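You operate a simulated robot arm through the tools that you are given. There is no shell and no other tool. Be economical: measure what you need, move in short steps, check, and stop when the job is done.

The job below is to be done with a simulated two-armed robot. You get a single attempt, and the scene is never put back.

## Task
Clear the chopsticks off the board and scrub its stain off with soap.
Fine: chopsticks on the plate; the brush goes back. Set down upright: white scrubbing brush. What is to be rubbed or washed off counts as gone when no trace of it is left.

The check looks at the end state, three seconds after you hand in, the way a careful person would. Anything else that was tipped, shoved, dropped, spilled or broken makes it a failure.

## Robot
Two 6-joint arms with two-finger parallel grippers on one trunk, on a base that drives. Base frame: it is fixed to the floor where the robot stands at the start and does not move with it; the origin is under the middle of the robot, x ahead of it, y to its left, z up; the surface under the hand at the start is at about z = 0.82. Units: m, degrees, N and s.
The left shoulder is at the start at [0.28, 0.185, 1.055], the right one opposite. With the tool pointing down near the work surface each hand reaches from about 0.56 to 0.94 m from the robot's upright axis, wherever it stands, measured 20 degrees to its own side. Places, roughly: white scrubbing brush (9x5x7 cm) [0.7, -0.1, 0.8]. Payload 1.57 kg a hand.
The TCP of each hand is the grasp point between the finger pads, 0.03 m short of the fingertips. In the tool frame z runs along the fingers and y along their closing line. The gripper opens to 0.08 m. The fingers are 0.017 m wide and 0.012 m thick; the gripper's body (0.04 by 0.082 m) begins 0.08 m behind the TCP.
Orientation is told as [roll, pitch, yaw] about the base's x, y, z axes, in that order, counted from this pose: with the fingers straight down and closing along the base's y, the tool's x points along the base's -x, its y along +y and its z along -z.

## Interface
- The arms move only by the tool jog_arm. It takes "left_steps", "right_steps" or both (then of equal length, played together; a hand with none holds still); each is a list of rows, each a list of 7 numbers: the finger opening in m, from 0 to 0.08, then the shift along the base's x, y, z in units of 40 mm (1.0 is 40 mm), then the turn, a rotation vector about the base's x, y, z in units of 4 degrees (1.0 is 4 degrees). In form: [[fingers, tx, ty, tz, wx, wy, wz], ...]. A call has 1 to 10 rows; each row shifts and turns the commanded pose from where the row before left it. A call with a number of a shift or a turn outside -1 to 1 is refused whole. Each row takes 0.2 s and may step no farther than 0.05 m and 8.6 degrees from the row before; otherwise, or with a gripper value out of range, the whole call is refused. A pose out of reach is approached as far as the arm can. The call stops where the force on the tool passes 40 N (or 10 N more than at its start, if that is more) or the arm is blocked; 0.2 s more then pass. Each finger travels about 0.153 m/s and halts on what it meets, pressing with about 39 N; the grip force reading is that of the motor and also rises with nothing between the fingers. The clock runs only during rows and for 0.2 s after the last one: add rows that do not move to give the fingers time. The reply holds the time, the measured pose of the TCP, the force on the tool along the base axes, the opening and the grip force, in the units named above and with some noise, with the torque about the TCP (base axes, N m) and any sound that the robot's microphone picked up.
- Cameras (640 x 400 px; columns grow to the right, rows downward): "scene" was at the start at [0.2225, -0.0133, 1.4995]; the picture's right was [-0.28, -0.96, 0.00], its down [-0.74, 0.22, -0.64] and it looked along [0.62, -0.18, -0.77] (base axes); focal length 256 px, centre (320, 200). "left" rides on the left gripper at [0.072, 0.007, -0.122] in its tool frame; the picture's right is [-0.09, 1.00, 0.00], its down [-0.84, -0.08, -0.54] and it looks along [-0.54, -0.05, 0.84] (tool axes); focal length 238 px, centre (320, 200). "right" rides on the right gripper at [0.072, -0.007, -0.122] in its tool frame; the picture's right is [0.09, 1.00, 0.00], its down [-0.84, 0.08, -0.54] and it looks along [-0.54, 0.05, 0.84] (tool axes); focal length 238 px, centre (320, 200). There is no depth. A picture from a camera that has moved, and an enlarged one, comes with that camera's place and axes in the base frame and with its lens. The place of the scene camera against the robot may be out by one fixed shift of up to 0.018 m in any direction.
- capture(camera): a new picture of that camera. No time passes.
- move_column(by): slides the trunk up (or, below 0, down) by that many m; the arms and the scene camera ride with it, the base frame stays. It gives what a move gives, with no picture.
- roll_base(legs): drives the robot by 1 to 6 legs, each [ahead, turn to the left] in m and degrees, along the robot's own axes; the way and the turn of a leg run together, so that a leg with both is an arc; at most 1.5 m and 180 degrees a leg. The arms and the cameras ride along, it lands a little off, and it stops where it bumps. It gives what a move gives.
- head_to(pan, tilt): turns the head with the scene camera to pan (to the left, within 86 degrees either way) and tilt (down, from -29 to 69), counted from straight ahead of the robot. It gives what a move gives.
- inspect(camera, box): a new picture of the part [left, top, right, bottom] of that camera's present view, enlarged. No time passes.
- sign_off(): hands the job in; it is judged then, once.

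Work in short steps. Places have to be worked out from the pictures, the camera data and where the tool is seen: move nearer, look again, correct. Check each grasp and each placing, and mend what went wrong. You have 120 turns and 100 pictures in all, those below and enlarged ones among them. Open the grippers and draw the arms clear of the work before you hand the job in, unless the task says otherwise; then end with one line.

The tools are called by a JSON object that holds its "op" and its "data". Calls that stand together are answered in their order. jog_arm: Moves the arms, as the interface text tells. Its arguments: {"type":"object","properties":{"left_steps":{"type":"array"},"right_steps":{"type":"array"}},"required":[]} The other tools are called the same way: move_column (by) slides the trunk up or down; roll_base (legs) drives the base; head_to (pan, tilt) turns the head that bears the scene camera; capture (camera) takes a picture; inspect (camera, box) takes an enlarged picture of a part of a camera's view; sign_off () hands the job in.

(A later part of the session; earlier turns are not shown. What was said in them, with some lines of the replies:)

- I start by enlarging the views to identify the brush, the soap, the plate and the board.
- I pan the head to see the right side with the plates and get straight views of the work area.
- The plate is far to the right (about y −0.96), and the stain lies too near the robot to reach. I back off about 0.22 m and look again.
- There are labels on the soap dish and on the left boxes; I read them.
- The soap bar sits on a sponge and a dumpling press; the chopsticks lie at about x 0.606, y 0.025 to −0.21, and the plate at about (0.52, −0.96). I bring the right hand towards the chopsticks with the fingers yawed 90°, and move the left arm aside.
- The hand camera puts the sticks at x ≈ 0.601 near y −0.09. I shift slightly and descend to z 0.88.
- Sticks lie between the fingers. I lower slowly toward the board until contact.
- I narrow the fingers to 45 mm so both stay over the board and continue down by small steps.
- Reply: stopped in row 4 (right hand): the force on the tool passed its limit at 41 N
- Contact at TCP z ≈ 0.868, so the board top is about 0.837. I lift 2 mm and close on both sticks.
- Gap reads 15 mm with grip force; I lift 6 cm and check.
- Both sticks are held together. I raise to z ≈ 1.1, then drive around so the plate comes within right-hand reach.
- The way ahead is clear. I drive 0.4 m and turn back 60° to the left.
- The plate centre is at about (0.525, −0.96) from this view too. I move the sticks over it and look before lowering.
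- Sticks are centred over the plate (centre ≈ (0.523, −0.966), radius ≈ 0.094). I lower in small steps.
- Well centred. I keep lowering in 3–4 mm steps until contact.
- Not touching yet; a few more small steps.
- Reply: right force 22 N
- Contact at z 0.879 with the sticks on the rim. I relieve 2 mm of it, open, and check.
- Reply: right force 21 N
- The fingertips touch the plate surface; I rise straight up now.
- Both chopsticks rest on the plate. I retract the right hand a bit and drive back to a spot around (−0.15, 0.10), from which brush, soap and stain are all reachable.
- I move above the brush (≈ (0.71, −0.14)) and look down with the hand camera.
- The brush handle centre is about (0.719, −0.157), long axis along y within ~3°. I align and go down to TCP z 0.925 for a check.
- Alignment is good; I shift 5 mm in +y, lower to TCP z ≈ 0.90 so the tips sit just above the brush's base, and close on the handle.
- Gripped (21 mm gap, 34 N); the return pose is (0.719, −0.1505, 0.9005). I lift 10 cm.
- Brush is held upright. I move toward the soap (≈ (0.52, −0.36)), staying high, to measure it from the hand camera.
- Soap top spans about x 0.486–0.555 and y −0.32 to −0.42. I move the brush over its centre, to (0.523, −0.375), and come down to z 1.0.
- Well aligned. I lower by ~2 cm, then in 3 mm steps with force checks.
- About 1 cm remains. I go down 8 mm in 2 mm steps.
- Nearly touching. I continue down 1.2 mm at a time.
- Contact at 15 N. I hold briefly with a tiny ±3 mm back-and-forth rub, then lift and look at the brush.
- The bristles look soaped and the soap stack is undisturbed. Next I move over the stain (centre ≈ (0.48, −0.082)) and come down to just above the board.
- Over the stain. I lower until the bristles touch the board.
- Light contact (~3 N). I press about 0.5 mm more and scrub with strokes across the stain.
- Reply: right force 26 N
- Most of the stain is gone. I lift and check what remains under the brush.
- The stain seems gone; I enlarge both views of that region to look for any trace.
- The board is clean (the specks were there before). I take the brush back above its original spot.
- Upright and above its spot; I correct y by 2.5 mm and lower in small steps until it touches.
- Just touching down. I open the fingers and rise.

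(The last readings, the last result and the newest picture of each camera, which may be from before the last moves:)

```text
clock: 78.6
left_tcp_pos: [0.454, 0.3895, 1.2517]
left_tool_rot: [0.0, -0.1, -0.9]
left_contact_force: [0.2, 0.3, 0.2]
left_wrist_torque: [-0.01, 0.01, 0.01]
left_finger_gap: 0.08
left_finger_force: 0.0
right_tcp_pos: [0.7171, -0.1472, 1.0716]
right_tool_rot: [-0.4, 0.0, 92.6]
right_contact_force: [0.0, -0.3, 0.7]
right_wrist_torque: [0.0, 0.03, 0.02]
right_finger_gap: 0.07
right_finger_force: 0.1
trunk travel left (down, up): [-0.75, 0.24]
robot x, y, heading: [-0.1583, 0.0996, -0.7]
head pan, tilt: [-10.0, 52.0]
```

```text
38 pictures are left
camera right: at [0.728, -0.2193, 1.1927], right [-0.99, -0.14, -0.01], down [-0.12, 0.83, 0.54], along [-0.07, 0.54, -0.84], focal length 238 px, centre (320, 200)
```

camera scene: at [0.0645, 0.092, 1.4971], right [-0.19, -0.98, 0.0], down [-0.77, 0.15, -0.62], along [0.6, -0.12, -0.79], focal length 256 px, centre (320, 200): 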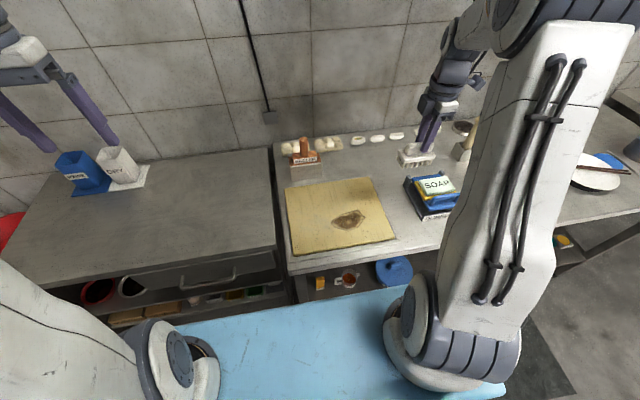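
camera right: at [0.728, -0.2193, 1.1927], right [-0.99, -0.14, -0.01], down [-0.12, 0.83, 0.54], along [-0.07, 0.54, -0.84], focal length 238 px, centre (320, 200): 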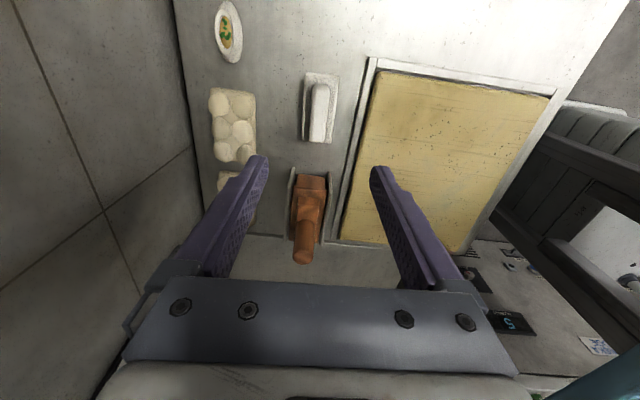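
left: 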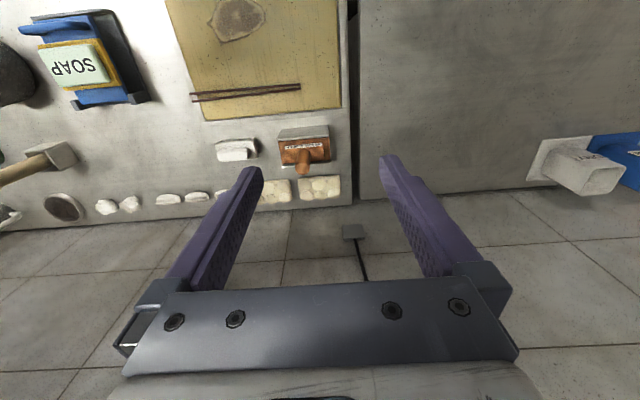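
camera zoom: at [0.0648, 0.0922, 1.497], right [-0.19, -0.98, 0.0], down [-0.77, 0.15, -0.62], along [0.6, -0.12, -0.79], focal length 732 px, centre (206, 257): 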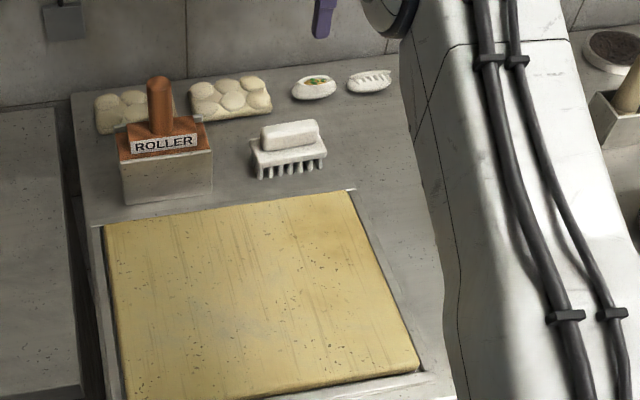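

The brush stands upright where it was. I draw the right arm up and back, then check the whole counter.

{"op": "jog_arm", "data": {"right_steps": [[0.07, -0.3, 0, 1, 0, 0, 0], [0.07, -0.3, 0, 1, 0, 0, 0], [0.07, -1, -0.3, 0.5, 0, 0, 0], [0.07, -1, -0.3, 0, 0, 0, 0], [0.07, -1, -0.3, 0, 0, 0, 0], [0.08, -1, -0.3, 0, 0, 0, 0], [0.08, -1, -0.3, 0, 0, 0, 0], [0.08, -0.7, -0.3, 0, 0, 0, 0]]}}

{"op": "head_to", "data": {"pan": -30, "tilt": 40}}

{"op": "capture", "data": {"camera": "scene"}}

```text
clock: 80.4
left_tcp_pos: [0.4532, 0.3906, 1.2512]
left_tool_rot: [-0.1, 0.0, -0.8]
left_contact_force: [0.0, 1.1, 0.7]
left_wrist_torque: [-0.01, 0.04, 0.0]
left_finger_gap: 0.0802
left_finger_force: 0.0
right_tcp_pos: [0.4664, -0.2199, 1.1708]
right_tool_rot: [-0.4, 0.0, 92.6]
right_contact_force: [-0.1, 0.0, -0.4]
right_wrist_torque: [0.01, -0.03, 0.0]
right_finger_gap: 0.08
right_finger_force: 0.1
trunk travel left (down, up): [-0.75, 0.24]
robot x, y, heading: [-0.1581, 0.0993, -0.9]
head pan, tilt: [-10.0, 52.0]
```

```text
clock: 81.2
left_tcp_pos: [0.454, 0.3901, 1.2513]
left_tool_rot: [0.0, 0.0, -1.0]
left_contact_force: [0.6, -0.3, -0.2]
left_wrist_torque: [0.0, 0.0, 0.01]
left_finger_gap: 0.08
left_finger_force: 0.1
right_tcp_pos: [0.4678, -0.2204, 1.1712]
right_tool_rot: [-0.4, 0.0, 92.6]
right_contact_force: [0.1, 1.1, 0.2]
right_wrist_torque: [0.0, 0.01, 0.01]
right_finger_gap: 0.08
right_finger_force: 0.0
trunk travel left (down, up): [-0.75, 0.24]
robot x, y, heading: [-0.1567, 0.0978, -1.0]
head pan, tilt: [-30.0, 40.0]
```

```text
37 pictures are left
camera scene: at [0.0639, 0.0628, 1.5138], right [-0.51, -0.86, 0.0], down [-0.55, 0.33, -0.77], along [0.66, -0.39, -0.64], focal length 256 px, centre (320, 200)
```

scene: 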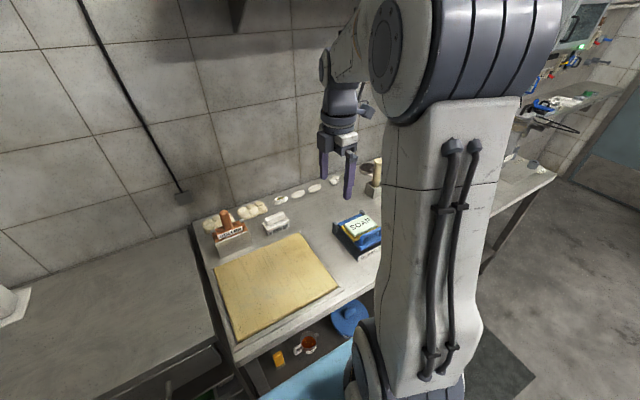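

Board, brush and soap are fine; a last look at the plate from the angle where it was visible earlier.

{"op": "head_to", "data": {"pan": -12, "tilt": 48}}

{"op": "inspect", "data": {"camera": "scene", "box": [480, 100, 640, 230]}}

```text
clock: 82.1
left_tcp_pos: [0.4531, 0.3892, 1.2514]
left_tool_rot: [0.0, -0.1, -0.9]
left_contact_force: [-0.8, 0.3, 0.1]
left_wrist_torque: [0.06, -0.02, 0.0]
left_finger_gap: 0.08
left_finger_force: 0.0
right_tcp_pos: [0.4683, -0.2201, 1.1704]
right_tool_rot: [-0.4, -0.1, 92.6]
right_contact_force: [-0.3, -0.2, -1.0]
right_wrist_torque: [-0.01, 0.0, -0.01]
right_finger_gap: 0.0796
right_finger_force: 0.1
trunk travel left (down, up): [-0.75, 0.24]
robot x, y, heading: [-0.1575, 0.1052, -1.0]
head pan, tilt: [-12.0, 48.0]
```

```text
3.08 times, centred on (560, 165) of scene
camera zoom: at [0.0678, 0.0888, 1.5025], right [-0.22, -0.97, 0.0], down [-0.72, 0.17, -0.67], along [0.65, -0.15, -0.74], focal length 789 px, centre (-418, 308)
```

zoom: 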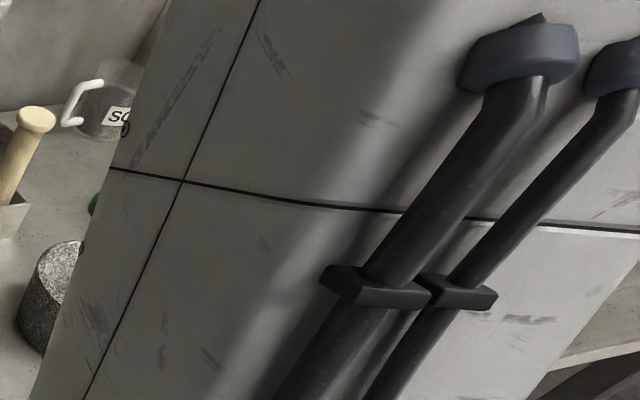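

The arm hides the plate here. The chopsticks were seen resting on it at clock 47–55, well after release, and nothing has gone near it since, so I hand in.

{"op": "sign_off", "data": {}}

```text
The job is handed in.
```

The job is handed in: both chopsticks are on the plate, the stain is scrubbed off with the soaped brush, and the brush stands upright back in its place.
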